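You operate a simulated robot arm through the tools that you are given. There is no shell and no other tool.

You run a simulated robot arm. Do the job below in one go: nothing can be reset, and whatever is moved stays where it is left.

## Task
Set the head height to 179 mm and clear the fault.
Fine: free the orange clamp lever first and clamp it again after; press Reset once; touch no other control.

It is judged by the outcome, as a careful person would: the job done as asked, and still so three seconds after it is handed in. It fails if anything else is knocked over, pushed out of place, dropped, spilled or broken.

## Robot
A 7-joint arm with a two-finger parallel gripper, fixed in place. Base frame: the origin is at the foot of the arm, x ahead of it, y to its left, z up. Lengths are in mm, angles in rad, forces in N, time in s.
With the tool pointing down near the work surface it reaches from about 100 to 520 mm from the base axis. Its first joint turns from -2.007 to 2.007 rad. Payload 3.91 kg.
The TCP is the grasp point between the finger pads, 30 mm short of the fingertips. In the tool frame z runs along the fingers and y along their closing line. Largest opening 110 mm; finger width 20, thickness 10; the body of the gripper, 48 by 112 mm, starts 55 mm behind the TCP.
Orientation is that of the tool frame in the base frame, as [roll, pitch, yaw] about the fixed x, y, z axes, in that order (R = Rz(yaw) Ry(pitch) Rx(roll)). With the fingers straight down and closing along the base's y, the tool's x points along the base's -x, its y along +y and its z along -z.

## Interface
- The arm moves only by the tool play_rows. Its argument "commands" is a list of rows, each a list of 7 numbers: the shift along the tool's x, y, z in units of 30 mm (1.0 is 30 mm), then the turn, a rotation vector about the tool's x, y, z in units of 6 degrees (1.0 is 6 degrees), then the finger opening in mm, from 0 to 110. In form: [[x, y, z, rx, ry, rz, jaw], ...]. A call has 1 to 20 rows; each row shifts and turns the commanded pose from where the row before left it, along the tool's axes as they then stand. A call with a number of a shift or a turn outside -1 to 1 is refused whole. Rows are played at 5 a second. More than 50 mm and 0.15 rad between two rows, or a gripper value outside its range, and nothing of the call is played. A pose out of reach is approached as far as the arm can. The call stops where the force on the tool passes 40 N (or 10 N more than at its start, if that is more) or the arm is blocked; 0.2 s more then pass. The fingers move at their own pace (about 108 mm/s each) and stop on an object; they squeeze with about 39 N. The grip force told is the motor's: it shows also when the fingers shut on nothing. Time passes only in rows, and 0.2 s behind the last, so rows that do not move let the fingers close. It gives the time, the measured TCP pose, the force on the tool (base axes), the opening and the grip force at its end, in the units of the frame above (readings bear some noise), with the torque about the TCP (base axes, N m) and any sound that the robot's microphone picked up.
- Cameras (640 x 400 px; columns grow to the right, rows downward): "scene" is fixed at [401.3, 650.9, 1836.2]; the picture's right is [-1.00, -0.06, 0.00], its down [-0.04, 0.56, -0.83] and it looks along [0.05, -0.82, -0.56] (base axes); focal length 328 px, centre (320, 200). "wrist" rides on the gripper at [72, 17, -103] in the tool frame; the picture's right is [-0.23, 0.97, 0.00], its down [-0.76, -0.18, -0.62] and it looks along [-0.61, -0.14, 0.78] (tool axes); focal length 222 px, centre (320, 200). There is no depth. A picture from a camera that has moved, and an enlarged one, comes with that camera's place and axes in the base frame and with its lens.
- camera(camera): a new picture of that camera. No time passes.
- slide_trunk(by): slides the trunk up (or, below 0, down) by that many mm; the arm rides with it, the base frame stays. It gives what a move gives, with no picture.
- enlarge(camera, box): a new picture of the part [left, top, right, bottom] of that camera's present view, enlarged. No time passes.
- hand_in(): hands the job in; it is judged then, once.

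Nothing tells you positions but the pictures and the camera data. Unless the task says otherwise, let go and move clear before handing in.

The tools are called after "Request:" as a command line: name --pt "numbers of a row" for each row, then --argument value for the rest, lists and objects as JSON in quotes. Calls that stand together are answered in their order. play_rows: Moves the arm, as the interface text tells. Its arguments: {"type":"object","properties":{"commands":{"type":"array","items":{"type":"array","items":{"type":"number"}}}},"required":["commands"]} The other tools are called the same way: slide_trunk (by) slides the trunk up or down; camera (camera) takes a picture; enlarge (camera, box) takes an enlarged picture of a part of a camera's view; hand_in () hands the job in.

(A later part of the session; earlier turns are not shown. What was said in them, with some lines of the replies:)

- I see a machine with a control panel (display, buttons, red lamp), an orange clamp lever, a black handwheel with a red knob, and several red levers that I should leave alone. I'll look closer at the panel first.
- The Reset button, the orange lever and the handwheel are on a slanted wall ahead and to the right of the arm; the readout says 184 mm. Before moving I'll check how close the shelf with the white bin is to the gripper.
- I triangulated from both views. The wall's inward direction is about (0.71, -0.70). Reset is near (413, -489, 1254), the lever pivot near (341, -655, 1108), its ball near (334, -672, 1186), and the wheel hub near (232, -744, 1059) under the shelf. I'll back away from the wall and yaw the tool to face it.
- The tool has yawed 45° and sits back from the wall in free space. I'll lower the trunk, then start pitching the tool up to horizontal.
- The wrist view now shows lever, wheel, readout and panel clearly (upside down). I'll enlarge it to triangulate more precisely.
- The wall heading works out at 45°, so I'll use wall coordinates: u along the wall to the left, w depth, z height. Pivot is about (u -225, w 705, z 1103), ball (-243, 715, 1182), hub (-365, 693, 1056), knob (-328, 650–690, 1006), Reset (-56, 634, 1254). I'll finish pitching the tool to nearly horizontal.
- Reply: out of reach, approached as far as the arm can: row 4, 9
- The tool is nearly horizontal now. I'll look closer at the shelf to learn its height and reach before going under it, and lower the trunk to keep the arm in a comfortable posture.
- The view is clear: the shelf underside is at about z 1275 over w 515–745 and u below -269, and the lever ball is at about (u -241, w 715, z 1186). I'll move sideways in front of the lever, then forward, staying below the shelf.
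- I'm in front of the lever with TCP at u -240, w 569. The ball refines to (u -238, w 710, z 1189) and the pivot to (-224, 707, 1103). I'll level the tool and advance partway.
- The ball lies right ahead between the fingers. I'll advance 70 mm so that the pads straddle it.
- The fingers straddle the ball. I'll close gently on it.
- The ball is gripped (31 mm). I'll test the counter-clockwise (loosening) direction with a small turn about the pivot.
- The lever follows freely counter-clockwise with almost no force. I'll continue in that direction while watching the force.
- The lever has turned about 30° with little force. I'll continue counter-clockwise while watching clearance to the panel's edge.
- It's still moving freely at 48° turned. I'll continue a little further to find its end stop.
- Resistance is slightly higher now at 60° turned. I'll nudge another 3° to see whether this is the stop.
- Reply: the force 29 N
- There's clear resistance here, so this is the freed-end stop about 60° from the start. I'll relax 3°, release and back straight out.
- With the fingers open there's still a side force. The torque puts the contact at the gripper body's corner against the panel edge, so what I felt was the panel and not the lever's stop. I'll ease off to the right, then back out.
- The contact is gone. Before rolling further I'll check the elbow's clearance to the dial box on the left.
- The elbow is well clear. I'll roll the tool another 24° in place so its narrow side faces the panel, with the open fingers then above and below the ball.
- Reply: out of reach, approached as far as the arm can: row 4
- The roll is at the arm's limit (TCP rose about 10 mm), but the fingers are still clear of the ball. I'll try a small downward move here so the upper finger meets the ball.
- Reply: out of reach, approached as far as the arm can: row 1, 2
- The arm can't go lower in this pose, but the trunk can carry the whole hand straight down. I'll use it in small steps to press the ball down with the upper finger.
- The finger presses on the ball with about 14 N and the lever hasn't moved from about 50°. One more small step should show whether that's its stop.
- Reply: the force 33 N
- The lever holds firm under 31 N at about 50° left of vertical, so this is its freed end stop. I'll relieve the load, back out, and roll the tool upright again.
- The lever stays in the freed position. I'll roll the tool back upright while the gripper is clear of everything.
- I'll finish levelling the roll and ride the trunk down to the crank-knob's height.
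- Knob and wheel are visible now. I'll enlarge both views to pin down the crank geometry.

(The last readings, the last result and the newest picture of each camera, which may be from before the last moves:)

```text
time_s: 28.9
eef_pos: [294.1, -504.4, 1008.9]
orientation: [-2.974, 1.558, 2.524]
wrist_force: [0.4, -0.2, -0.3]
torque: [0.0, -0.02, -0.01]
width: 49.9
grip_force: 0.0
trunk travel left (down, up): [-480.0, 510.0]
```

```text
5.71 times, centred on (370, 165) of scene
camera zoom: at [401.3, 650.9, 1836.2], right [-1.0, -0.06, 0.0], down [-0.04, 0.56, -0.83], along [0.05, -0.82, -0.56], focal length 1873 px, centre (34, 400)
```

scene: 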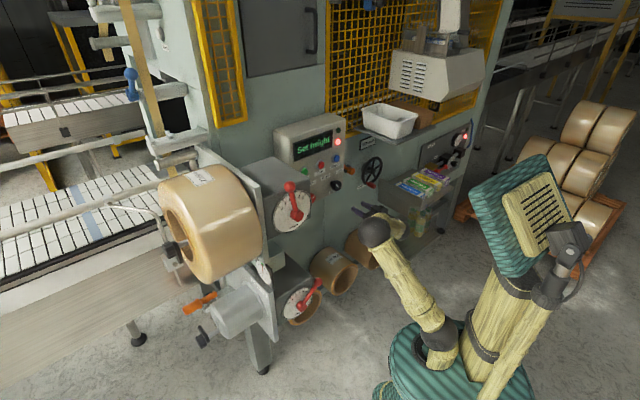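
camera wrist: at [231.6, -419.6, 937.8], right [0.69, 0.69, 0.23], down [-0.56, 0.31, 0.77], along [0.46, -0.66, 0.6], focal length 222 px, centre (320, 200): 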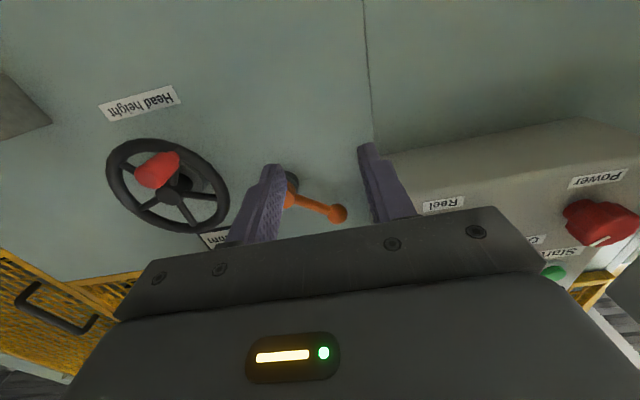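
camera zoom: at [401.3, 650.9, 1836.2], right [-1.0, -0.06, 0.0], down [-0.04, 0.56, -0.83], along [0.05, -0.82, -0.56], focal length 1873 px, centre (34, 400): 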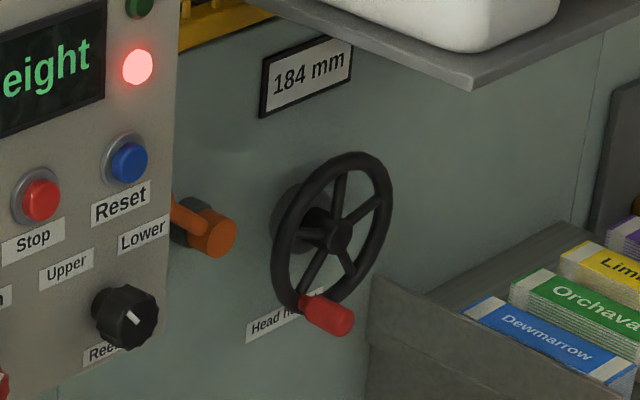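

Geometry agrees between views: hub at (u -365, z 1058), knob axis at about (u -324.5, z 1012) with its tip at w 647, so the crank radius is about 62 mm. I'll move in front of the knob.

Request:
play_rows --pt "-0.015 -0.976 0.1 0 0 0 50" --pt "-0.015 -0.976 0.1 0 0 0 50" --pt "-0.015 -0.976 0.1 0 0 0 50" --pt "-0.015 -0.976 0.1 0 0 0 50" --pt "-0.015 -0.976 0.1 0 0 0 50" --pt "-0.015 -0.976 0.1 0 0 0 50"

Request:
camera --camera "wrist"

Request:
camera --camera "scene"

```text
time_s: 30.3
eef_pos: [180.9, -642.1, 1011.5]
orientation: [-2.99, 1.558, 2.509]
wrist_force: [-0.3, -0.2, 0.2]
torque: [0.02, -0.02, -0.01]
width: 50.3
grip_force: 0.1
trunk travel left (down, up): [-480.0, 510.0]
```

```text
taken
camera wrist: at [119.5, -556.5, 940.5], right [0.69, 0.69, 0.23], down [-0.56, 0.31, 0.77], along [0.46, -0.66, 0.6], focal length 222 px, centre (320, 200)
```

wrist: 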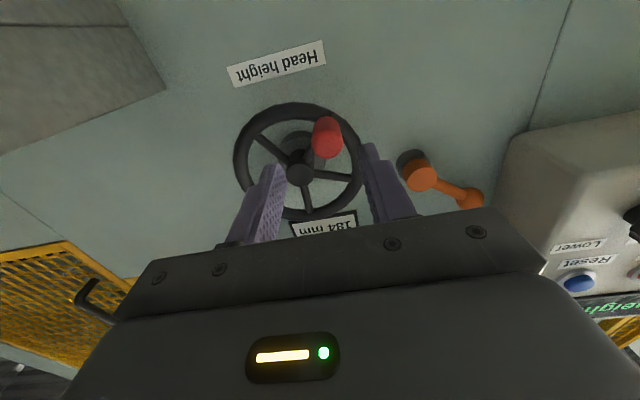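

```text
taken
```

scene: 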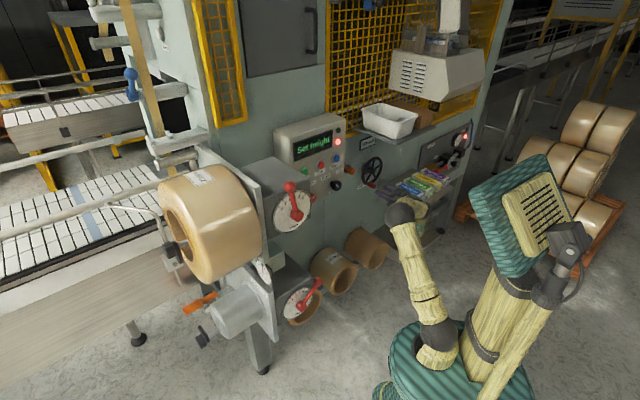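

The knob is almost dead ahead and needs about 5 mm left and 4 mm down. I'll advance so the fingers straddle it, with the tips staying short of the rim.

Request:
play_rows --pt "0.13 0.17 0.3 0 0 0 50" --pt "0 0 0.8 0 0 0 50" --pt "0 0 0.8 0 0 0 50"

Request:
camera --camera "wrist"

Request:
enlarge --camera "scene" --box '[330, 130, 450, 230]'

```text
time_s: 31.1
eef_pos: [226.8, -678.9, 1006.4]
orientation: [-2.971, 1.557, 2.529]
wrist_force: [1.1, 0.0, -0.3]
torque: [-0.01, 0.01, -0.06]
width: 50.0
grip_force: 0.0
trunk travel left (down, up): [-480.0, 510.0]
```

```text
taken
camera wrist: at [165.2, -593.5, 935.5], right [0.69, 0.69, 0.22], down [-0.56, 0.31, 0.77], along [0.46, -0.66, 0.6], focal length 222 px, centre (320, 200)
```

wrist: 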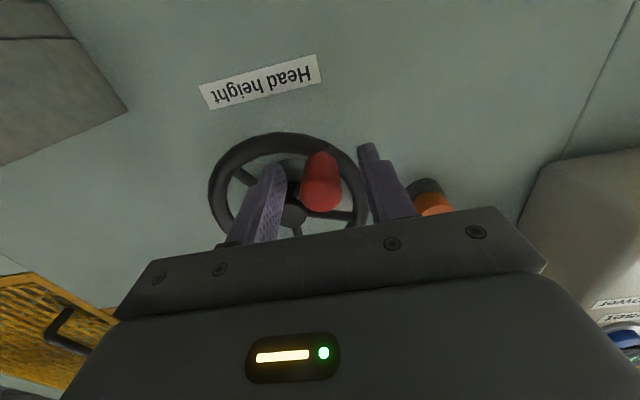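

```text
4.00 times, centred on (390, 180) of scene
camera zoom: at [401.3, 650.9, 1836.2], right [-1.0, -0.06, 0.0], down [-0.04, 0.56, -0.83], along [0.05, -0.82, -0.56], focal length 1311 px, centre (40, 280)
```

zoom: 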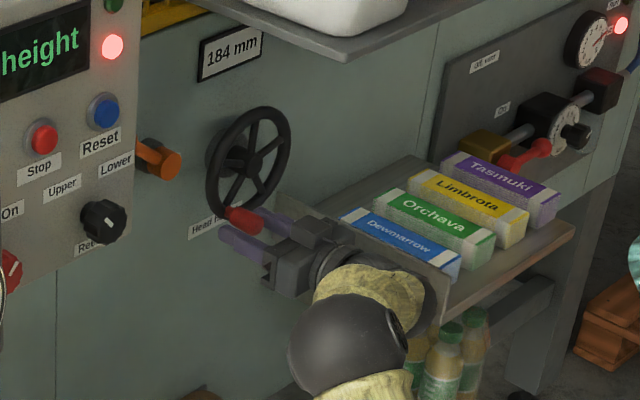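

The knob sits between the pads. I'll close on it.

Request:
play_rows --pt "0 0 0.1 0 0 0 36" --pt "0 0 0 0 0 0 26" --pt "0 0 0 0 0 0 14" --pt "0 0 0 0 0 0 14"

Request:
camera --camera "wrist"

```text
time_s: 32.1
eef_pos: [227.9, -682.4, 1007.5]
orientation: [-2.964, 1.558, 2.532]
wrist_force: [1.2, -1.2, -0.5]
torque: [0.11, 0.16, -0.12]
width: 25.3
grip_force: 44.8
trunk travel left (down, up): [-480.0, 510.0]
```

```text
taken
camera wrist: at [165.8, -595.6, 935.9], right [0.69, 0.69, 0.23], down [-0.56, 0.31, 0.77], along [0.46, -0.66, 0.6], focal length 222 px, centre (320, 200)
```

wrist: 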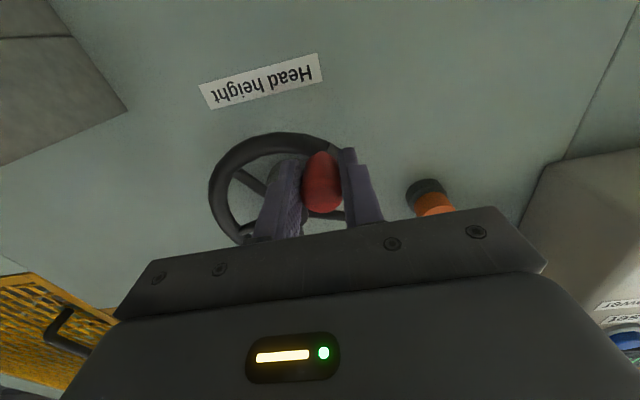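

Knob gripped (25 mm). I'll turn the wheel 12° counter-clockwise about the hub as a trial and read the display.

Request:
play_rows --pt "0.1255 -0.1795 0 0 0 -1 14" --pt "0.1255 -0.1795 0 0 0 -1 14"

Request:
enlarge --camera "scene" --box '[330, 130, 450, 230]'

Request:
camera --camera "wrist"

```text
time_s: 32.7
eef_pos: [219.4, -688.6, 1001.1]
orientation: [-1.629, 1.358, -2.414]
wrist_force: [1.5, -4.1, 2.9]
torque: [0.49, 0.35, -0.07]
width: 25.3
grip_force: 45.1
trunk travel left (down, up): [-480.0, 510.0]
```

```text
4.00 times, centred on (390, 180) of scene
camera zoom: at [401.3, 650.9, 1836.2], right [-1.0, -0.06, 0.0], down [-0.04, 0.56, -0.83], along [0.05, -0.82, -0.56], focal length 1311 px, centre (40, 280)
```

zoom: 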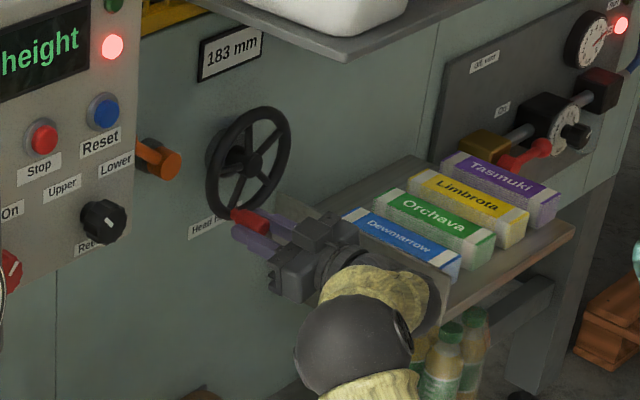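

```text
taken
camera wrist: at [146.4, -614.9, 926.9], right [0.71, 0.71, 0.02], down [-0.44, 0.43, 0.79], along [0.55, -0.57, 0.61], focal length 222 px, centre (320, 200)
```

wrist: 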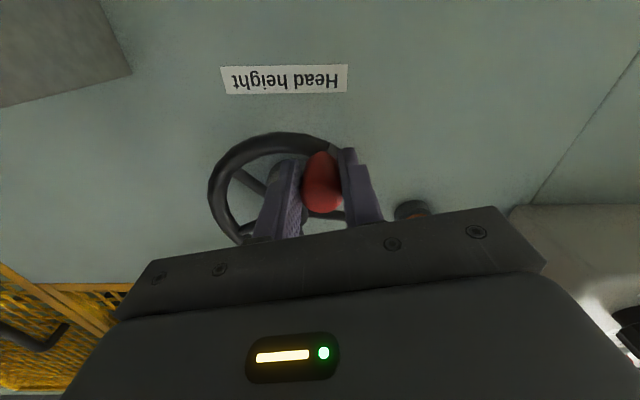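

The readout dropped to 183 mm, so counter-clockwise is the right way and the force is low. I'll continue in small steps.

Request:
play_rows --pt "0.1255 -0.1795 0 0 0 -1 14" --pt "0.1255 -0.1795 0 0 0 -1 14"

Request:
enlarge --camera "scene" --box '[330, 130, 450, 230]'

```text
time_s: 33.3
eef_pos: [211.6, -697.7, 995.7]
orientation: [-1.598, 1.149, -2.381]
wrist_force: [4.1, -7.5, 7.7]
torque: [0.52, 0.33, -0.25]
width: 25.4
grip_force: 44.9
trunk travel left (down, up): [-480.0, 510.0]
```

```text
4.00 times, centred on (390, 180) of scene
camera zoom: at [401.3, 650.9, 1836.2], right [-1.0, -0.06, 0.0], down [-0.04, 0.56, -0.83], along [0.05, -0.82, -0.56], focal length 1311 px, centre (40, 280)
```

zoom: 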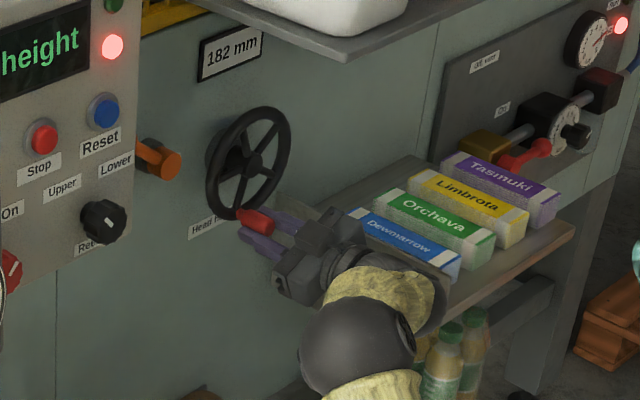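

182 mm after 24°, so about 1 mm per 12° and about 36° more to go. I'll continue with a slight radial correction.

Request:
play_rows --pt "0.105 -0.1795 0 0 0 -1 14" --pt "0.115 -0.1795 0 0 0 -1 14"

Request:
enlarge --camera "scene" --box '[330, 130, 450, 230]'

```text
time_s: 33.9
eef_pos: [203.2, -706.4, 993.9]
orientation: [-1.594, 0.94, -2.375]
wrist_force: [3.2, -4.3, 3.2]
torque: [0.23, 0.1, 0.07]
width: 25.0
grip_force: 45.3
trunk travel left (down, up): [-480.0, 510.0]
```

```text
4.00 times, centred on (390, 180) of scene
camera zoom: at [401.3, 650.9, 1836.2], right [-1.0, -0.06, 0.0], down [-0.04, 0.56, -0.83], along [0.05, -0.82, -0.56], focal length 1311 px, centre (40, 280)
```

zoom: 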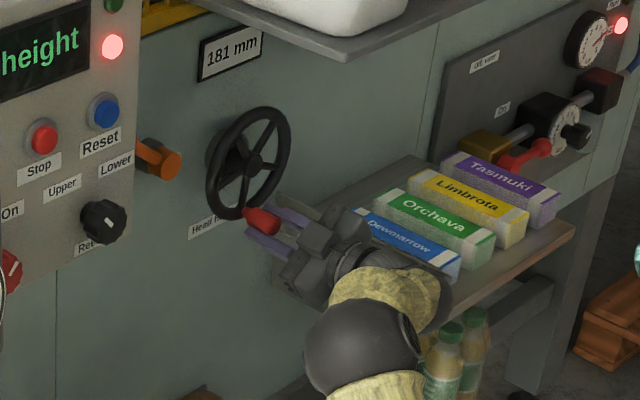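

181 mm. I'll check clearance to the open drawer before continuing, as the hand is moving toward it.

Request:
camera --camera "wrist"

Request:
camera --camera "scene"

```text
taken
camera wrist: at [108.0, -653.4, 926.8], right [0.65, 0.65, -0.39], down [-0.22, 0.65, 0.73], along [0.73, -0.38, 0.56], focal length 222 px, centre (320, 200)
```

wrist: 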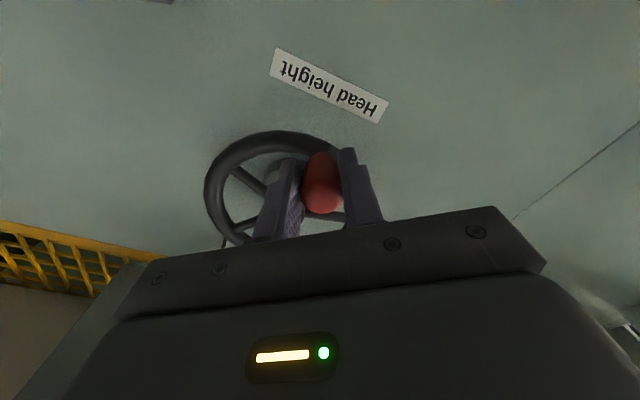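

```text
taken
```

scene: 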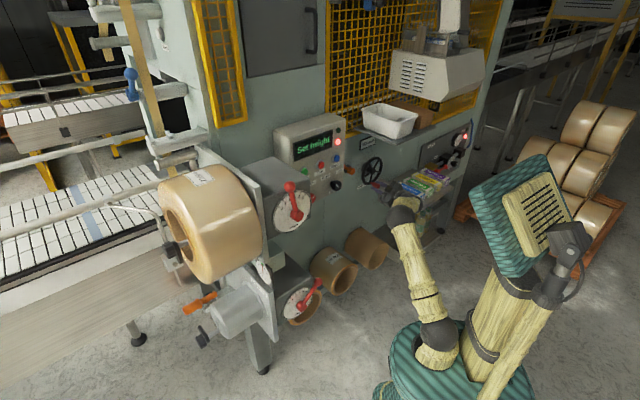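

There's still about 100 mm of clearance to the drawer. I'll continue in smaller steps to locate the 180→179 change.

Request:
play_rows --pt "0.12 -0.1795 0 0 0 -1 14" --pt "0.06 -0.09 0 0 0 -0.5 14"

Request:
enlarge --camera "scene" --box '[360, 130, 400, 160]'

```text
time_s: 34.5
eef_pos: [196.9, -713.6, 994.0]
orientation: [-1.589, 0.784, -2.371]
wrist_force: [0.7, 2.3, -2.3]
torque: [-0.3, -0.25, 0.14]
width: 25.1
grip_force: 44.9
trunk travel left (down, up): [-480.0, 510.0]
```

```text
13.33 times, centred on (380, 145) of scene
camera zoom: at [401.3, 650.9, 1836.2], right [-1.0, -0.06, 0.0], down [-0.04, 0.56, -0.83], along [0.05, -0.82, -0.56], focal length 4369 px, centre (-480, 933)
```

zoom: 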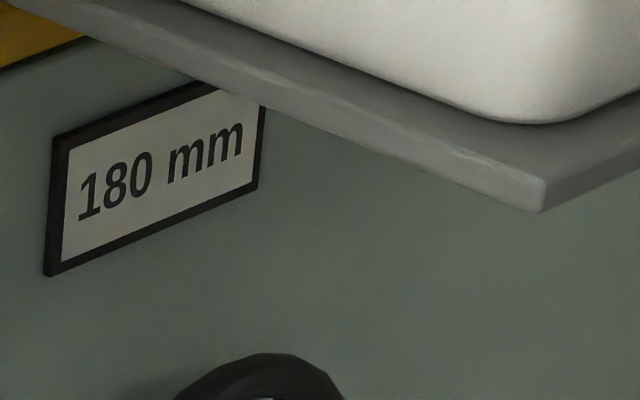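

180 mm at about 45° of turn. I'll take fine 3° steps from here, reading each time.

Request:
play_rows --pt "0.06 -0.09 0 0 0 -0.5 14"

Request:
enlarge --camera "scene" --box '[360, 130, 400, 160]'

Request:
play_rows --pt "0.06 -0.09 0 0 0 -0.5 14"

Request:
enlarge --camera "scene" --box '[360, 130, 400, 160]'

```text
time_s: 34.9
eef_pos: [193.2, -716.2, 994.6]
orientation: [-1.59, 0.729, -2.372]
wrist_force: [-0.5, 3.1, -4.7]
torque: [-0.28, -0.08, -0.02]
width: 25.2
grip_force: 45.0
trunk travel left (down, up): [-480.0, 510.0]
```

```text
13.33 times, centred on (380, 145) of scene
camera zoom: at [401.3, 650.9, 1836.2], right [-1.0, -0.06, 0.0], down [-0.04, 0.56, -0.83], along [0.05, -0.82, -0.56], focal length 4369 px, centre (-480, 933)
```

zoom: 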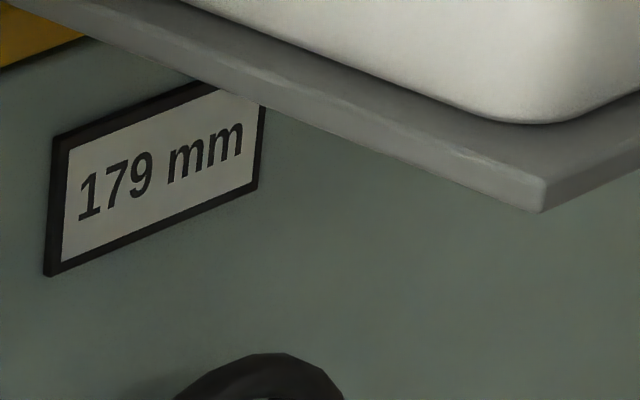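

```text
time_s: 35.3
eef_pos: [191.1, -718.3, 996.3]
orientation: [-1.589, 0.679, -2.371]
wrist_force: [-0.4, 4.5, -7.9]
torque: [-0.09, 0.21, -0.29]
width: 25.2
grip_force: 44.9
trunk travel left (down, up): [-480.0, 510.0]
```

```text
13.33 times, centred on (380, 145) of scene
camera zoom: at [401.3, 650.9, 1836.2], right [-1.0, -0.06, 0.0], down [-0.04, 0.56, -0.83], along [0.05, -0.82, -0.56], focal length 4369 px, centre (-480, 933)
```

zoom: 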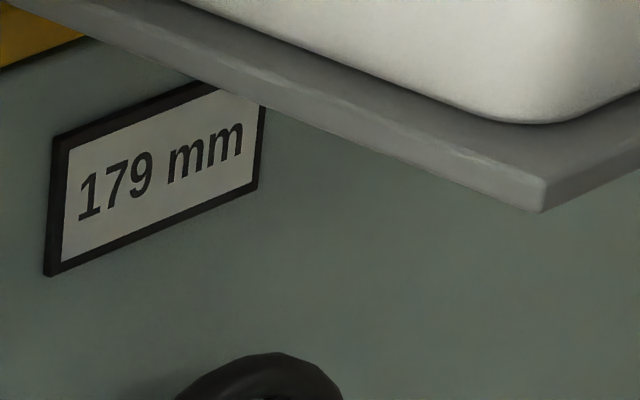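

The readout shows 179 mm, and by the measured angles it's near the middle of that reading. I'll release the knob, back away, and recheck.

Request:
play_rows --pt "0 0 0 0 0 0 36" --pt "0 0 0 0 0 0 50" --pt "0 0 0 0 0 0 50" --pt "0 0 -1 0 0 0 50" --pt "0 0 -1 0 0 0 50" --pt "0 0 -0.6 0 0 0 50"

Request:
enlarge --camera "scene" --box '[330, 120, 450, 220]'

Request:
camera --camera "wrist"

```text
time_s: 36.7
eef_pos: [135.1, -663.2, 998.0]
orientation: [-1.587, 0.677, -2.364]
wrist_force: [-0.2, 0.6, 0.3]
torque: [-0.01, 0.0, -0.01]
width: 50.0
grip_force: 0.0
trunk travel left (down, up): [-480.0, 510.0]
```

```text
4.00 times, centred on (390, 170) of scene
camera zoom: at [401.3, 650.9, 1836.2], right [-1.0, -0.06, 0.0], down [-0.04, 0.56, -0.83], along [0.05, -0.82, -0.56], focal length 1311 px, centre (40, 320)
```

zoom: 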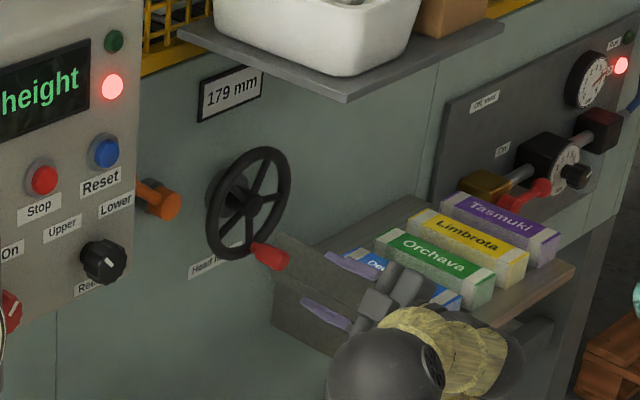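

```text
taken
camera wrist: at [29.7, -621.3, 940.1], right [0.55, 0.56, -0.62], down [-0.1, 0.78, 0.62], along [0.83, -0.29, 0.48], focal length 222 px, centre (320, 200)
```

wrist: 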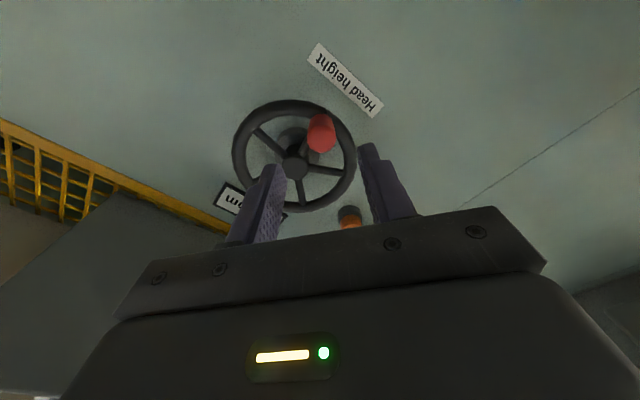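

The height reads 179 mm and holds. Next I re-clamp the lever: roll upright, move back left, and raise the trunk to the lever.

Request:
play_rows --pt "0 0 0 0 0 1 60" --pt "0 0 0 0 0 1 60" --pt "0 0 0 0 0 1 60" --pt "0 0 0 0 0 1 60" --pt "0 0 0 0 0 1 60" --pt "0 0 0 0 0 1 60" --pt "0 0 0 0 0 1 60" --pt "0 0 0 0 0 1 60" --pt "0 0 0 0 0 0.53 60"

Request:
play_rows --pt "0 0.9 0 0 0 0 70" --pt "0 0.9 0 0 0 0 70" --pt "0 0.9 0 0 0 0 70" --pt "0 0.9 0 0 0 0 70" --pt "0 0.9 0 0 0 0 70" --pt "0 0.9 0 0 0 0 70" --pt "0 0.9 0 0 0 0 70"

Request:
slide_trunk --by 155

Request:
camera --camera "wrist"

Request:
camera --camera "scene"

```text
time_s: 38.7
eef_pos: [135.9, -662.2, 997.8]
orientation: [2.866, 1.559, 2.082]
wrist_force: [0.1, -0.1, 0.1]
torque: [-0.01, -0.03, 0.04]
width: 60.0
grip_force: 0.1
trunk travel left (down, up): [-480.0, 510.0]
```

```text
time_s: 40.3
eef_pos: [269.4, -528.1, 997.7]
orientation: [3.069, 1.559, 2.282]
wrist_force: [0.2, -0.1, 0.1]
torque: [0.03, 0.01, 0.02]
width: 70.1
grip_force: 0.0
trunk travel left (down, up): [-480.0, 510.0]
```

```text
time_s: 42.1
eef_pos: [269.2, -528.8, 1152.6]
orientation: [3.056, 1.558, 2.269]
wrist_force: [0.1, 0.0, 0.0]
torque: [-0.01, -0.01, 0.01]
width: 70.0
grip_force: 0.0
trunk travel left (down, up): [-635.0, 355.0]
```

```text
taken
camera wrist: at [207.3, -442.8, 1081.3], right [0.69, 0.69, 0.23], down [-0.56, 0.31, 0.77], along [0.46, -0.66, 0.6], focal length 222 px, centre (320, 200)
```

wrist: 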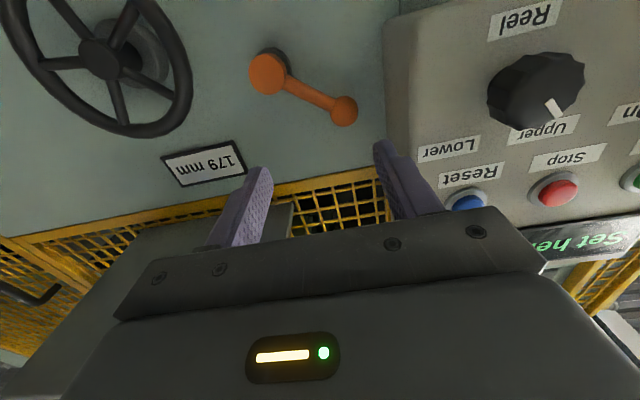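

```text
taken
```

scene: 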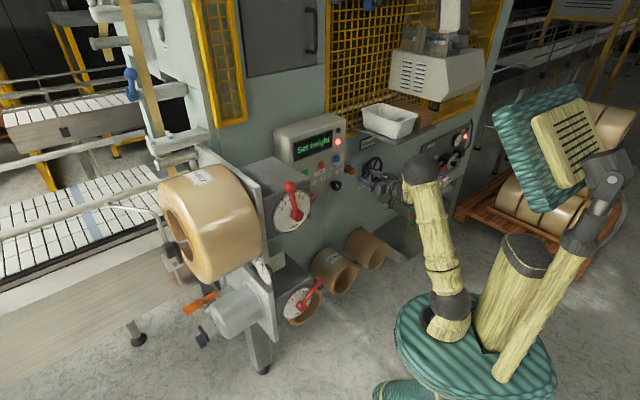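

Ball is at (u -158.5, w 710, z 1157) and the readout still shows 179. I'll open wide and advance with the left finger just left of the ball, keeping the body clear of the panel edge.

Request:
play_rows --pt "-0.15 0.09 0.3 0 0 0 90" --pt "0 0 0.8 0 0 0 90" --pt "0 0 0.8 0 0 0 90"

Request:
camera --camera "wrist"

```text
time_s: 42.9
eef_pos: [311.1, -569.0, 1156.6]
orientation: [3.067, 1.557, 2.282]
wrist_force: [0.8, 0.4, -1.3]
torque: [0.01, -0.02, 0.03]
width: 90.2
grip_force: 0.1
trunk travel left (down, up): [-635.0, 355.0]
```

```text
taken
camera wrist: at [249.1, -482.3, 1084.8], right [0.69, 0.69, 0.23], down [-0.56, 0.31, 0.77], along [0.46, -0.66, 0.6], focal length 222 px, centre (320, 200)
```

wrist: 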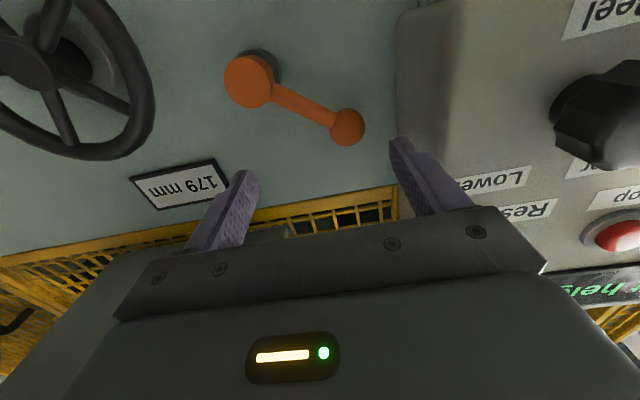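

Clear so far. I'll advance the remaining 75 mm.

Request:
play_rows --pt "0 0 0.8 0 0 0 90" --pt "0 0 0.8 0 0 0 90" --pt "0 0 0.9 0 0 0 90"

Request:
camera --camera "wrist"

```text
time_s: 43.7
eef_pos: [364.9, -620.4, 1155.1]
orientation: [3.077, 1.56, 2.293]
wrist_force: [0.5, 0.7, -0.1]
torque: [-0.01, 0.0, 0.04]
width: 89.9
grip_force: 0.0
trunk travel left (down, up): [-635.0, 355.0]
```

```text
taken
camera wrist: at [302.6, -534.0, 1084.2], right [0.69, 0.69, 0.23], down [-0.56, 0.31, 0.77], along [0.46, -0.66, 0.6], focal length 222 px, centre (320, 200)
```

wrist: 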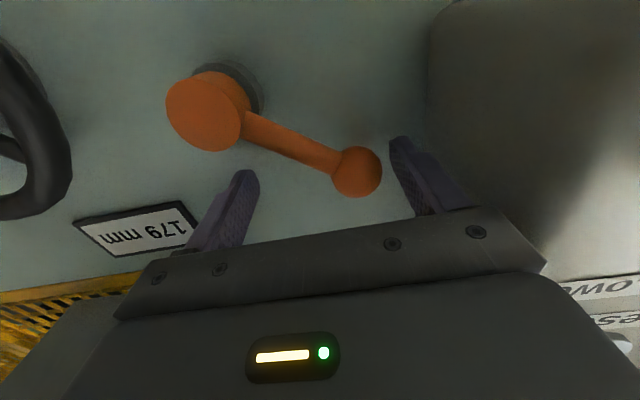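

The ball is between the fingers next to the left one. I'll push it clockwise along its arc with the left finger.

Request:
play_rows --pt "-0.167 -0.243 0 0 0 0 90" --pt "-0.32 -0.317 0 0 0 0 90" --pt "-0.283 -0.4 0 0 0 0 90" --pt "-0.227 -0.45 0 0 0 0 90"

Request:
camera --camera "wrist"

```text
time_s: 44.7
eef_pos: [334.0, -649.8, 1184.6]
orientation: [3.044, 1.556, 2.258]
wrist_force: [-0.2, 0.0, -0.6]
torque: [-0.02, 0.02, -0.04]
width: 90.5
grip_force: 0.1
trunk travel left (down, up): [-635.0, 355.0]
```

```text
taken
camera wrist: at [271.4, -564.6, 1114.0], right [0.69, 0.68, 0.23], down [-0.56, 0.31, 0.77], along [0.46, -0.66, 0.6], focal length 222 px, centre (320, 200)
```

wrist: 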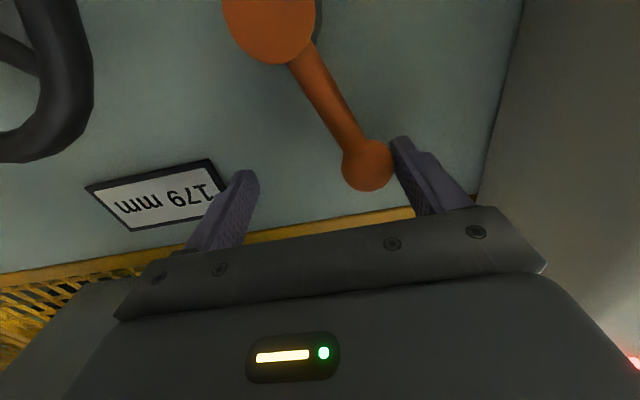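

The lever is at about 19° now. I'll centre the gripper on the ball and close.

Request:
play_rows --pt "0 0.47 0 0 0 0 75" --pt "0 0.47 0 0 0 0 60" --pt "0 0 0 0 0 0 40" --pt "0 0 0 0 0 0 20" --pt "0 0 0 0 0 0 20"

Request:
camera --camera "wrist"

```text
time_s: 45.9
eef_pos: [355.0, -630.3, 1184.4]
orientation: [3.041, 1.556, 2.256]
wrist_force: [-2.4, -0.6, -2.5]
torque: [-0.05, 0.04, -0.15]
width: 31.2
grip_force: 44.7
trunk travel left (down, up): [-635.0, 355.0]
```

```text
taken
camera wrist: at [292.3, -544.7, 1113.5], right [0.69, 0.69, 0.23], down [-0.56, 0.31, 0.77], along [0.46, -0.66, 0.6], focal length 222 px, centre (320, 200)
```

wrist: 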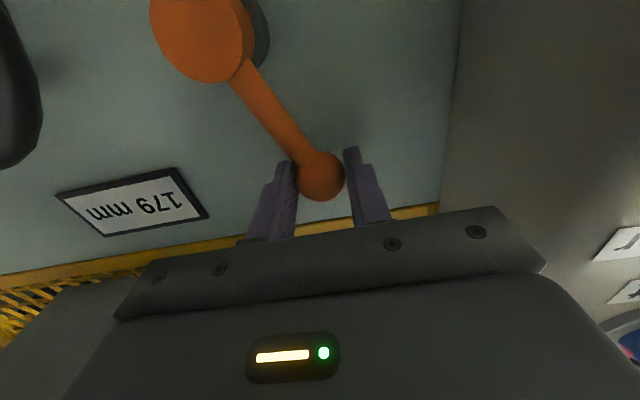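

The ball is gripped again (31 mm). Now I'll rotate it clockwise about the pivot toward the clamped position.

Request:
play_rows --pt "-0.084 -0.291 0 0 0 1 20" --pt "-0.084 -0.291 0 0 0 1 20" --pt "-0.084 -0.291 0 0 0 1 20"

Request:
camera --camera "wrist"

```text
time_s: 46.7
eef_pos: [334.9, -649.5, 1190.3]
orientation: [1.614, 1.253, 0.827]
wrist_force: [-2.7, 2.8, -3.5]
torque: [0.32, 0.19, 0.46]
width: 31.4
grip_force: 45.2
trunk travel left (down, up): [-635.0, 355.0]
```

```text
taken
camera wrist: at [289.2, -548.0, 1127.6], right [0.61, 0.6, 0.52], down [-0.72, 0.15, 0.68], along [0.33, -0.79, 0.52], focal length 222 px, centre (320, 200)
```

wrist: 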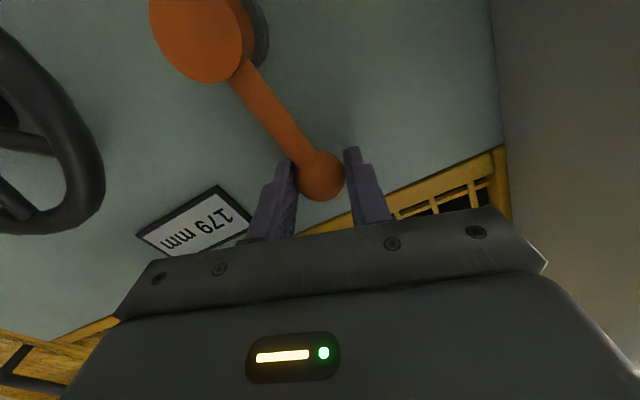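

The lever is about vertical now. I'll continue in smaller steps toward the clamped stop.

Request:
play_rows --pt "-0.084 -0.291 0 0 0 1 20"

Request:
play_rows --pt "-0.043 -0.1455 0 0 0 0.5 20"

Request:
camera --camera "wrist"

```text
time_s: 47.1
eef_pos: [329.3, -656.2, 1191.1]
orientation: [1.603, 1.149, 0.816]
wrist_force: [-2.6, 4.0, -6.2]
torque: [0.41, 0.08, 0.6]
width: 31.4
grip_force: 44.9
trunk travel left (down, up): [-635.0, 355.0]
```

```text
time_s: 47.5
eef_pos: [326.3, -658.3, 1189.1]
orientation: [1.599, 1.098, 0.81]
wrist_force: [-2.2, 3.3, -4.4]
torque: [0.55, 0.3, 0.45]
width: 31.4
grip_force: 44.9
trunk travel left (down, up): [-635.0, 355.0]
```

```text
taken
camera wrist: at [286.3, -551.2, 1133.7], right [0.55, 0.53, 0.65], down [-0.79, 0.08, 0.6], along [0.27, -0.84, 0.47], focal length 222 px, centre (320, 200)
```

wrist: 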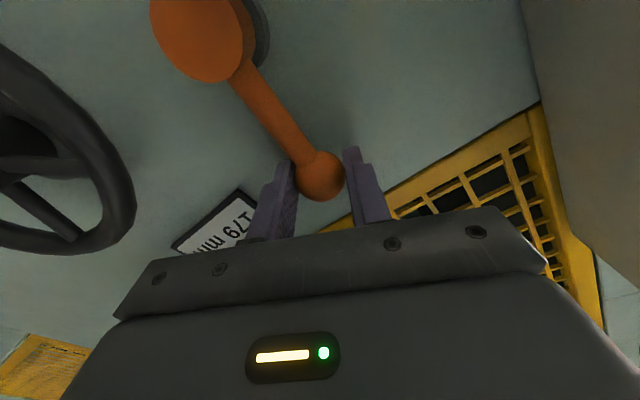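

It's nearly back at its original angle, with no stop felt yet. I'll continue in 3° steps.

Request:
play_rows --pt "-0.043 -0.1455 0 0 0 0.5 20"

Request:
play_rows --pt "-0.03 -0.1 0 0 0 0.33 20"

```text
time_s: 47.9
eef_pos: [323.7, -661.7, 1189.5]
orientation: [1.591, 1.048, 0.807]
wrist_force: [2.1, 10.9, -3.4]
torque: [-0.31, 0.37, 0.0]
width: 31.4
grip_force: 45.1
trunk travel left (down, up): [-635.0, 355.0]
```

```text
time_s: 48.3
eef_pos: [324.9, -660.6, 1189.8]
orientation: [1.589, 1.015, 0.806]
wrist_force: [7.1, 18.5, 1.0]
torque: [-0.29, 0.25, 0.4]
width: 31.4
grip_force: 45.5
trunk travel left (down, up): [-635.0, 355.0]
```

The lever has met its clamped stop at its original position (18 N side force). One more small press will seat it, then I'll ease off and release.

Request:
play_rows --pt "0 -0.06 0 0 0 0 20"

Request:
enlarge --camera "scene" --box '[270, 100, 430, 200]'

```text
time_s: 48.7
eef_pos: [323.3, -660.5, 1189.1]
orientation: [1.587, 1.014, 0.806]
wrist_force: [10.7, 22.3, 6.3]
torque: [0.52, 0.27, 1.06]
width: 31.4
grip_force: 45.1
trunk travel left (down, up): [-635.0, 355.0]
```

```text
4.00 times, centred on (350, 150) of scene
camera zoom: at [401.3, 650.9, 1836.2], right [-1.0, -0.06, 0.0], down [-0.04, 0.56, -0.83], along [0.05, -0.82, -0.56], focal length 1311 px, centre (200, 400)
```

zoom: 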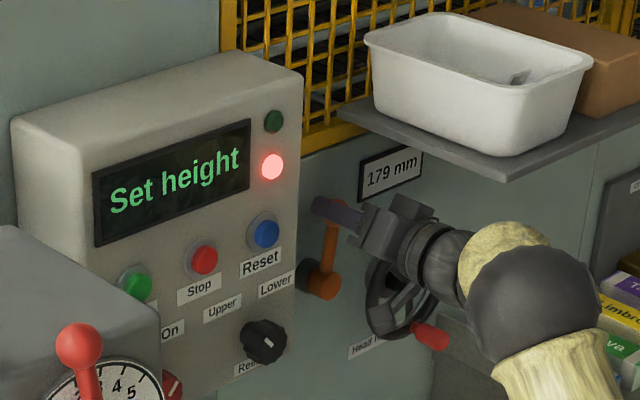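

It's firmly against the clamp stop. I'll ease the load, open, and back straight out.

Request:
play_rows --pt "0 0.05 0 0 0 0 20" --pt "0 0 0 0 0 0 40" --pt "0 0 0 0 0 0 52" --pt "0 0 0 0 0 0 52"

Request:
camera --camera "wrist"

```text
time_s: 49.7
eef_pos: [323.4, -663.8, 1186.5]
orientation: [1.598, 1.014, 0.808]
wrist_force: [-0.4, -0.1, -0.3]
torque: [-0.01, 0.0, 0.0]
width: 52.1
grip_force: 0.0
trunk travel left (down, up): [-635.0, 355.0]
```

```text
taken
camera wrist: at [285.9, -553.6, 1135.4], right [0.51, 0.49, 0.71], down [-0.83, 0.04, 0.56], along [0.24, -0.87, 0.43], focal length 222 px, centre (320, 200)
```

wrist: 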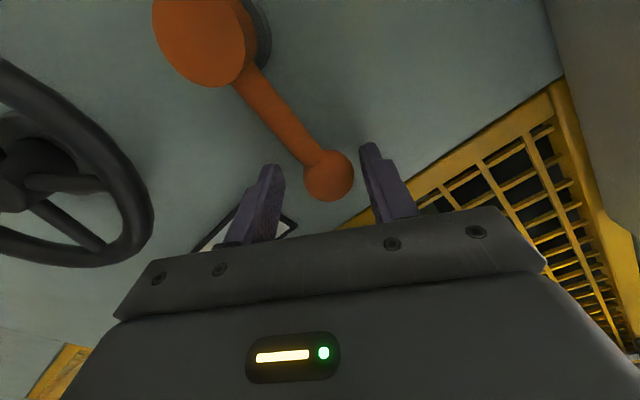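

The ball is exactly at its original position and released. I'll back out, roll upright, and move left to line up with Reset.

Request:
play_rows --pt "0 0 -0.9 0 0 0 52" --pt "0 0 -0.9 0 0 0 52" --pt "0 0 -0.9 0 0 0 52" --pt "0 0 -0.9 0 0 0 52" --pt "0 0 -0.9 0 0 0 52" --pt "0 0 0 0 0 -1 30" --pt "0 0 0 0 0 -1 0" --pt "0 0 0 0 0 -1 0" --pt "0 0 0 0 0 -1 0" --pt "0 0 0 0 0 -1 0" --pt "0 0 0 0 0 -0.32 0"

Request:
enlarge --camera "scene" --box '[270, 100, 430, 200]'

Request:
camera --camera "wrist"

```text
time_s: 52.1
eef_pos: [225.3, -568.7, 1191.3]
orientation: [3.124, 1.559, 2.339]
wrist_force: [1.2, -0.3, 0.5]
torque: [-0.02, 0.0, -0.01]
width: 0.0
grip_force: 38.0
trunk travel left (down, up): [-635.0, 355.0]
```

```text
4.00 times, centred on (350, 150) of scene
camera zoom: at [401.3, 650.9, 1836.2], right [-1.0, -0.06, 0.0], down [-0.04, 0.56, -0.83], along [0.05, -0.82, -0.56], focal length 1311 px, centre (200, 400)
```

zoom: 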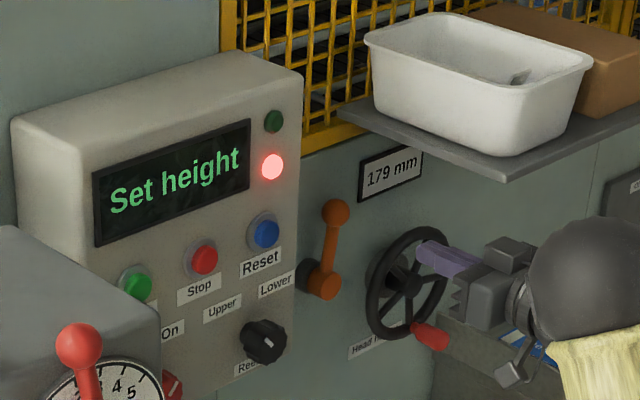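

```text
taken
camera wrist: at [162.9, -483.2, 1118.1], right [0.69, 0.69, 0.23], down [-0.56, 0.31, 0.77], along [0.46, -0.66, 0.6], focal length 222 px, centre (320, 200)
```

wrist: 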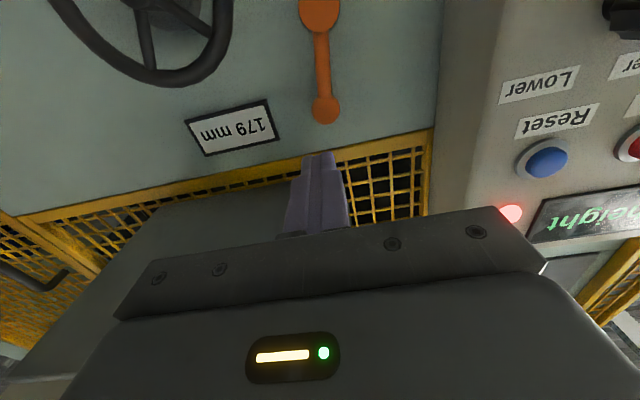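

The lever stands as it did originally and the readout is 179 mm. Reset is at about (u -54, z 1253). With fingers closed I'll move in front of it, then raise the trunk.

Request:
play_rows --pt "0 0.9 -0.25 0 0 0 0" --pt "0 0.9 -0.25 0 0 0 0" --pt "0 0.9 0 0 0 0 0" --pt "0 0.9 0 0 0 0 0" --pt "0 0.9 0 0 0 0 0" --pt "0 0.9 0 0 0 0 0" --pt "0 0.9 0 0 0 0 0"

Request:
slide_trunk --by 61

Request:
camera --camera "wrist"

Request:
enlarge --camera "scene" --box '[270, 100, 430, 200]'

```text
time_s: 53.7
eef_pos: [348.0, -423.5, 1189.8]
orientation: [2.991, 1.56, 2.207]
wrist_force: [-0.6, 0.3, 0.7]
torque: [-0.01, -0.01, 0.01]
width: 0.0
grip_force: 38.0
trunk travel left (down, up): [-635.0, 355.0]
```

```text
time_s: 54.7
eef_pos: [347.5, -424.7, 1251.3]
orientation: [2.984, 1.558, 2.197]
wrist_force: [0.3, 0.7, -1.1]
torque: [0.0, 0.02, 0.0]
width: 0.0
grip_force: 36.8
trunk travel left (down, up): [-696.0, 294.0]
```

```text
taken
camera wrist: at [286.0, -339.1, 1179.3], right [0.69, 0.69, 0.23], down [-0.56, 0.31, 0.77], along [0.46, -0.66, 0.6], focal length 222 px, centre (320, 200)
```

wrist: 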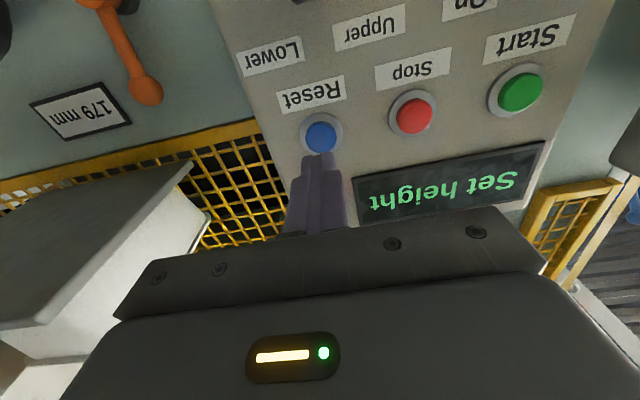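

```text
4.00 times, centred on (350, 150) of scene
camera zoom: at [401.3, 650.9, 1836.2], right [-1.0, -0.06, 0.0], down [-0.04, 0.56, -0.83], along [0.05, -0.82, -0.56], focal length 1311 px, centre (200, 400)
```

zoom: 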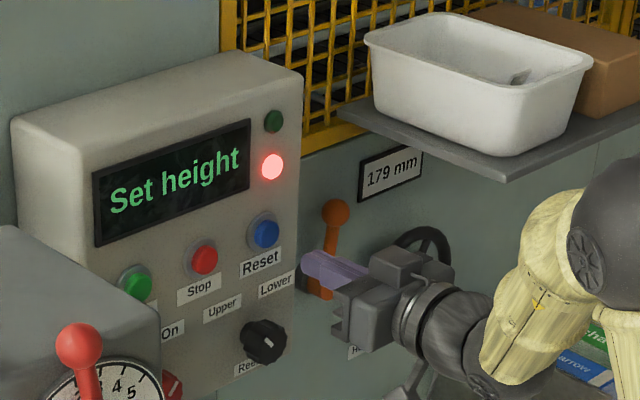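

Reset is straight ahead at (u -55, z 1255). I'll advance to just short of it.

Request:
play_rows --pt "-0.12 0 0.4 0 0 0 0" --pt "0 0 0.5 0 0 0 0" --pt "0 0 0.5 0 0 0 0"

Request:
camera --camera "wrist"

Request:
enlarge --camera "scene" --box '[270, 100, 430, 200]'

```text
time_s: 55.5
eef_pos: [378.3, -455.4, 1254.4]
orientation: [2.961, 1.556, 2.177]
wrist_force: [0.6, 0.8, -0.9]
torque: [0.02, 0.0, 0.01]
width: 0.2
grip_force: 37.2
trunk travel left (down, up): [-696.0, 294.0]
```

```text
taken
camera wrist: at [316.2, -369.0, 1182.6], right [0.69, 0.69, 0.23], down [-0.56, 0.31, 0.77], along [0.46, -0.66, 0.6], focal length 222 px, centre (320, 200)
```

wrist: 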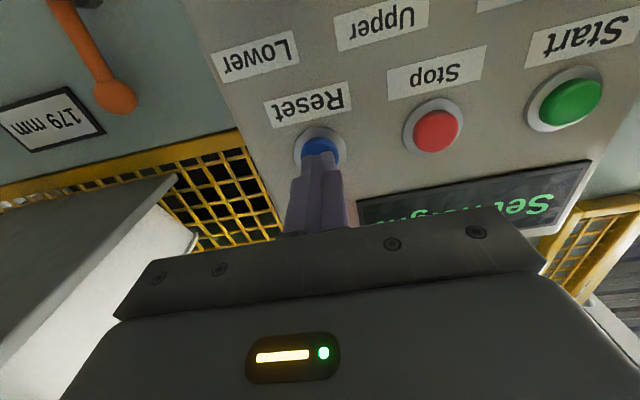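

```text
4.00 times, centred on (350, 150) of scene
camera zoom: at [401.3, 650.9, 1836.2], right [-1.0, -0.06, 0.0], down [-0.04, 0.56, -0.83], along [0.05, -0.82, -0.56], focal length 1311 px, centre (200, 400)
```

zoom: 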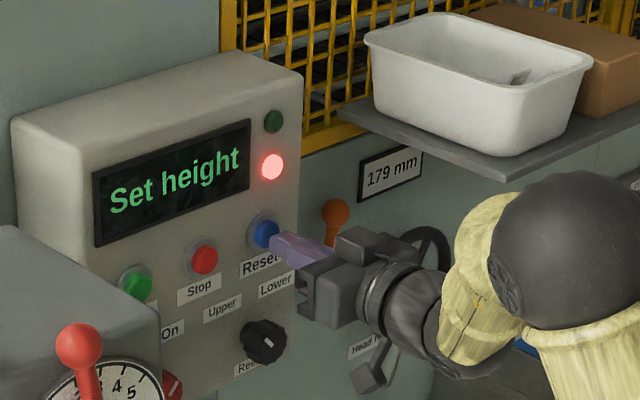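

The tip is aligned about 15 mm off the button. I'll press in slowly and stop as soon as force or a sound shows the press.

Request:
play_rows --pt "0.08 0 0.2 0 0 0 0" --pt "0 0 0.1 0 0 0 0"

Request:
play_rows --pt "0 0 0.13 0 0 0 0"

```text
time_s: 56.1
eef_pos: [382.8, -460.9, 1251.5]
orientation: [2.967, 1.559, 2.183]
wrist_force: [-0.3, 0.8, -0.6]
torque: [0.0, -0.02, -0.03]
width: 0.0
grip_force: 37.9
trunk travel left (down, up): [-696.0, 294.0]
```

```text
time_s: 56.5
eef_pos: [386.1, -463.6, 1250.3]
orientation: [2.933, 1.558, 2.148]
wrist_force: [-1.3, 1.7, -0.1]
torque: [0.0, 0.03, -0.03]
width: 0.0
grip_force: 37.2
trunk travel left (down, up): [-696.0, 294.0]
heard: click
```

A click was heard, so the button has been pressed. I'll check the display before backing off.

Request:
enlarge --camera "scene" --box '[270, 100, 430, 200]'

```text
4.00 times, centred on (350, 150) of scene
camera zoom: at [401.3, 650.9, 1836.2], right [-1.0, -0.06, 0.0], down [-0.04, 0.56, -0.83], along [0.05, -0.82, -0.56], focal length 1311 px, centre (200, 400)
```

zoom: 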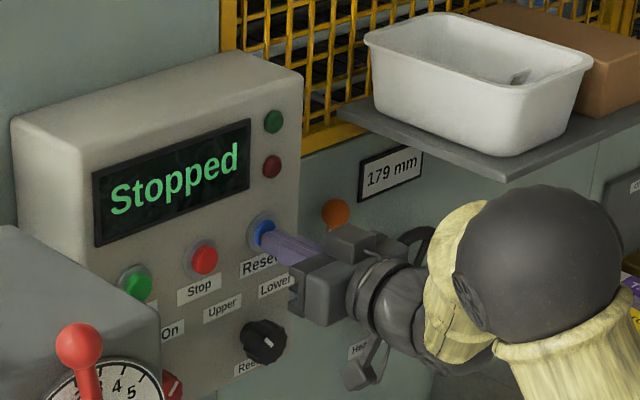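

The display now reads "Stopped" and the red fault lamp is out, so the fault is cleared. I'll back straight away from the panel.

Request:
play_rows --pt "0 0 -0.5 0 0 0 0" --pt "0 0 -1 0 0 0 0" --pt "0 0 -1 0 0 0 0" --pt "0 0 -0.8 0 0 0 0"

Request:
camera --camera "scene"

Request:
camera --camera "wrist"

Request:
enlarge --camera "scene" --box '[270, 100, 430, 200]'

```text
time_s: 57.5
eef_pos: [314.9, -393.3, 1252.7]
orientation: [2.993, 1.558, 2.206]
wrist_force: [-0.7, -0.1, 0.5]
torque: [0.0, -0.03, 0.01]
width: 0.0
grip_force: 37.8
trunk travel left (down, up): [-696.0, 294.0]
```

```text
taken
```

scene: 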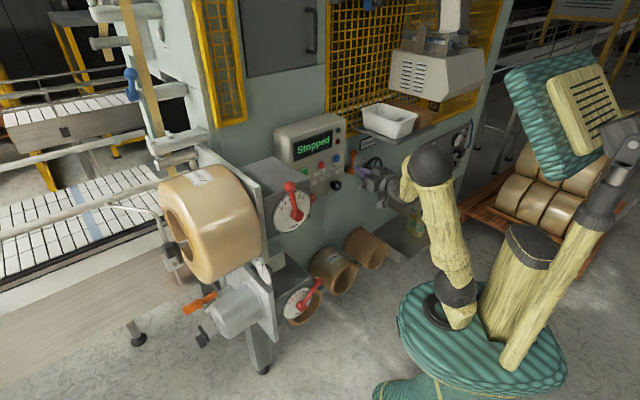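

```text
taken
camera wrist: at [253.7, -307.7, 1181.2], right [0.69, 0.69, 0.23], down [-0.56, 0.31, 0.77], along [0.46, -0.66, 0.6], focal length 222 px, centre (320, 200)
```

wrist: 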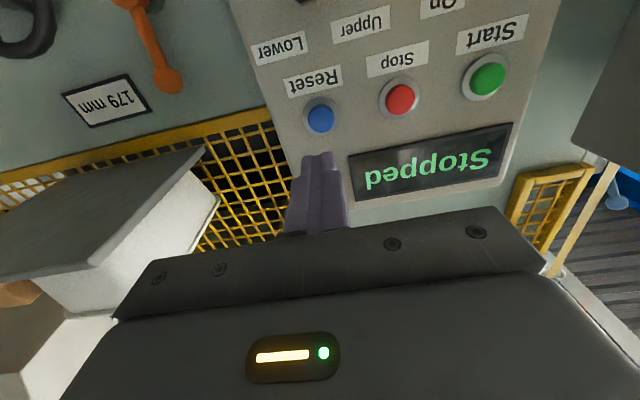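

```text
4.00 times, centred on (350, 150) of scene
camera zoom: at [401.3, 650.9, 1836.2], right [-1.0, -0.06, 0.0], down [-0.04, 0.56, -0.83], along [0.05, -0.82, -0.56], focal length 1311 px, centre (200, 400)
```

zoom: 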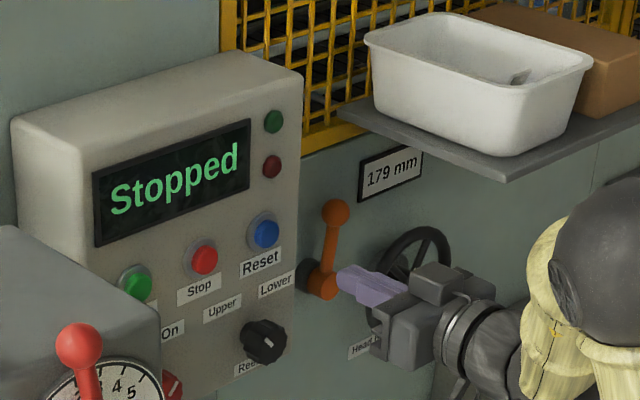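

Everything reads as wanted: "Stopped", lamp out, 179 mm, lever back in its clamped position, arm clear. I'll wait a moment to confirm it stays so.

Request:
play_rows --pt "0 0 -0.5 0 0 0 20" --pt "0 0 0 0 0 0 20" --pt "0 0 0 0 0 0 20" --pt "0 0 0 0 0 0 20" --pt "0 0 0 0 0 0 20" --pt "0 0 0 0 0 0 20" --pt "0 0 0 0 0 0 20" --pt "0 0 0 0 0 0 20" --pt "0 0 0 0 0 0 20" --pt "0 0 0 0 0 0 20" --pt "0 0 0 0 0 0 20" --pt "0 0 0 0 0 0 20" --pt "0 0 0 0 0 0 20" --pt "0 0 0 0 0 0 20" --pt "0 0 0 0 0 0 20"

Request:
enlarge --camera "scene" --box '[270, 100, 430, 200]'

```text
time_s: 60.7
eef_pos: [306.1, -384.4, 1253.4]
orientation: [2.981, 1.558, 2.195]
wrist_force: [-0.4, -0.5, -0.4]
torque: [-0.01, 0.03, 0.03]
width: 20.5
grip_force: 0.0
trunk travel left (down, up): [-696.0, 294.0]
```

```text
4.00 times, centred on (350, 150) of scene
camera zoom: at [401.3, 650.9, 1836.2], right [-1.0, -0.06, 0.0], down [-0.04, 0.56, -0.83], along [0.05, -0.82, -0.56], focal length 1311 px, centre (200, 400)
```

zoom: 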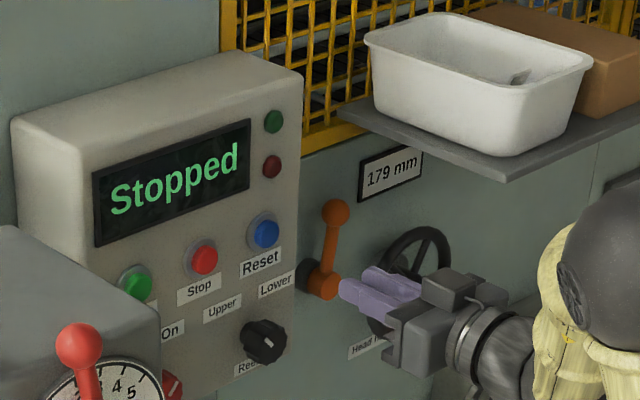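

After three seconds nothing has changed: height 179 mm, lever clamped, fault cleared, arm clear of the machine. I'm handing in.

Request:
hand_in

```text
The job is handed in.
```

The head height now reads 179 mm and the fault is cleared: the panel shows "Stopped" and the red lamp is out. I waited about three seconds before handing in and nothing changed.

- **Clamp lever:** I freed it before turning the wheel. Afterwards I pushed it back against its stop, in the same position as at the start.
- **Height:** I turned the handwheel counter-clockwise from 184 to 179 mm. By the measured turn it sits near the middle of the 179 reading.
- **Reset:** I pressed it once, with one click heard.
- **Contact with the panel:** While I was freeing the lever, the gripper body pressed briefly against the side edge of the control panel. I backed off straight away and saw no sign of anything moved or damaged. I touched no other control.
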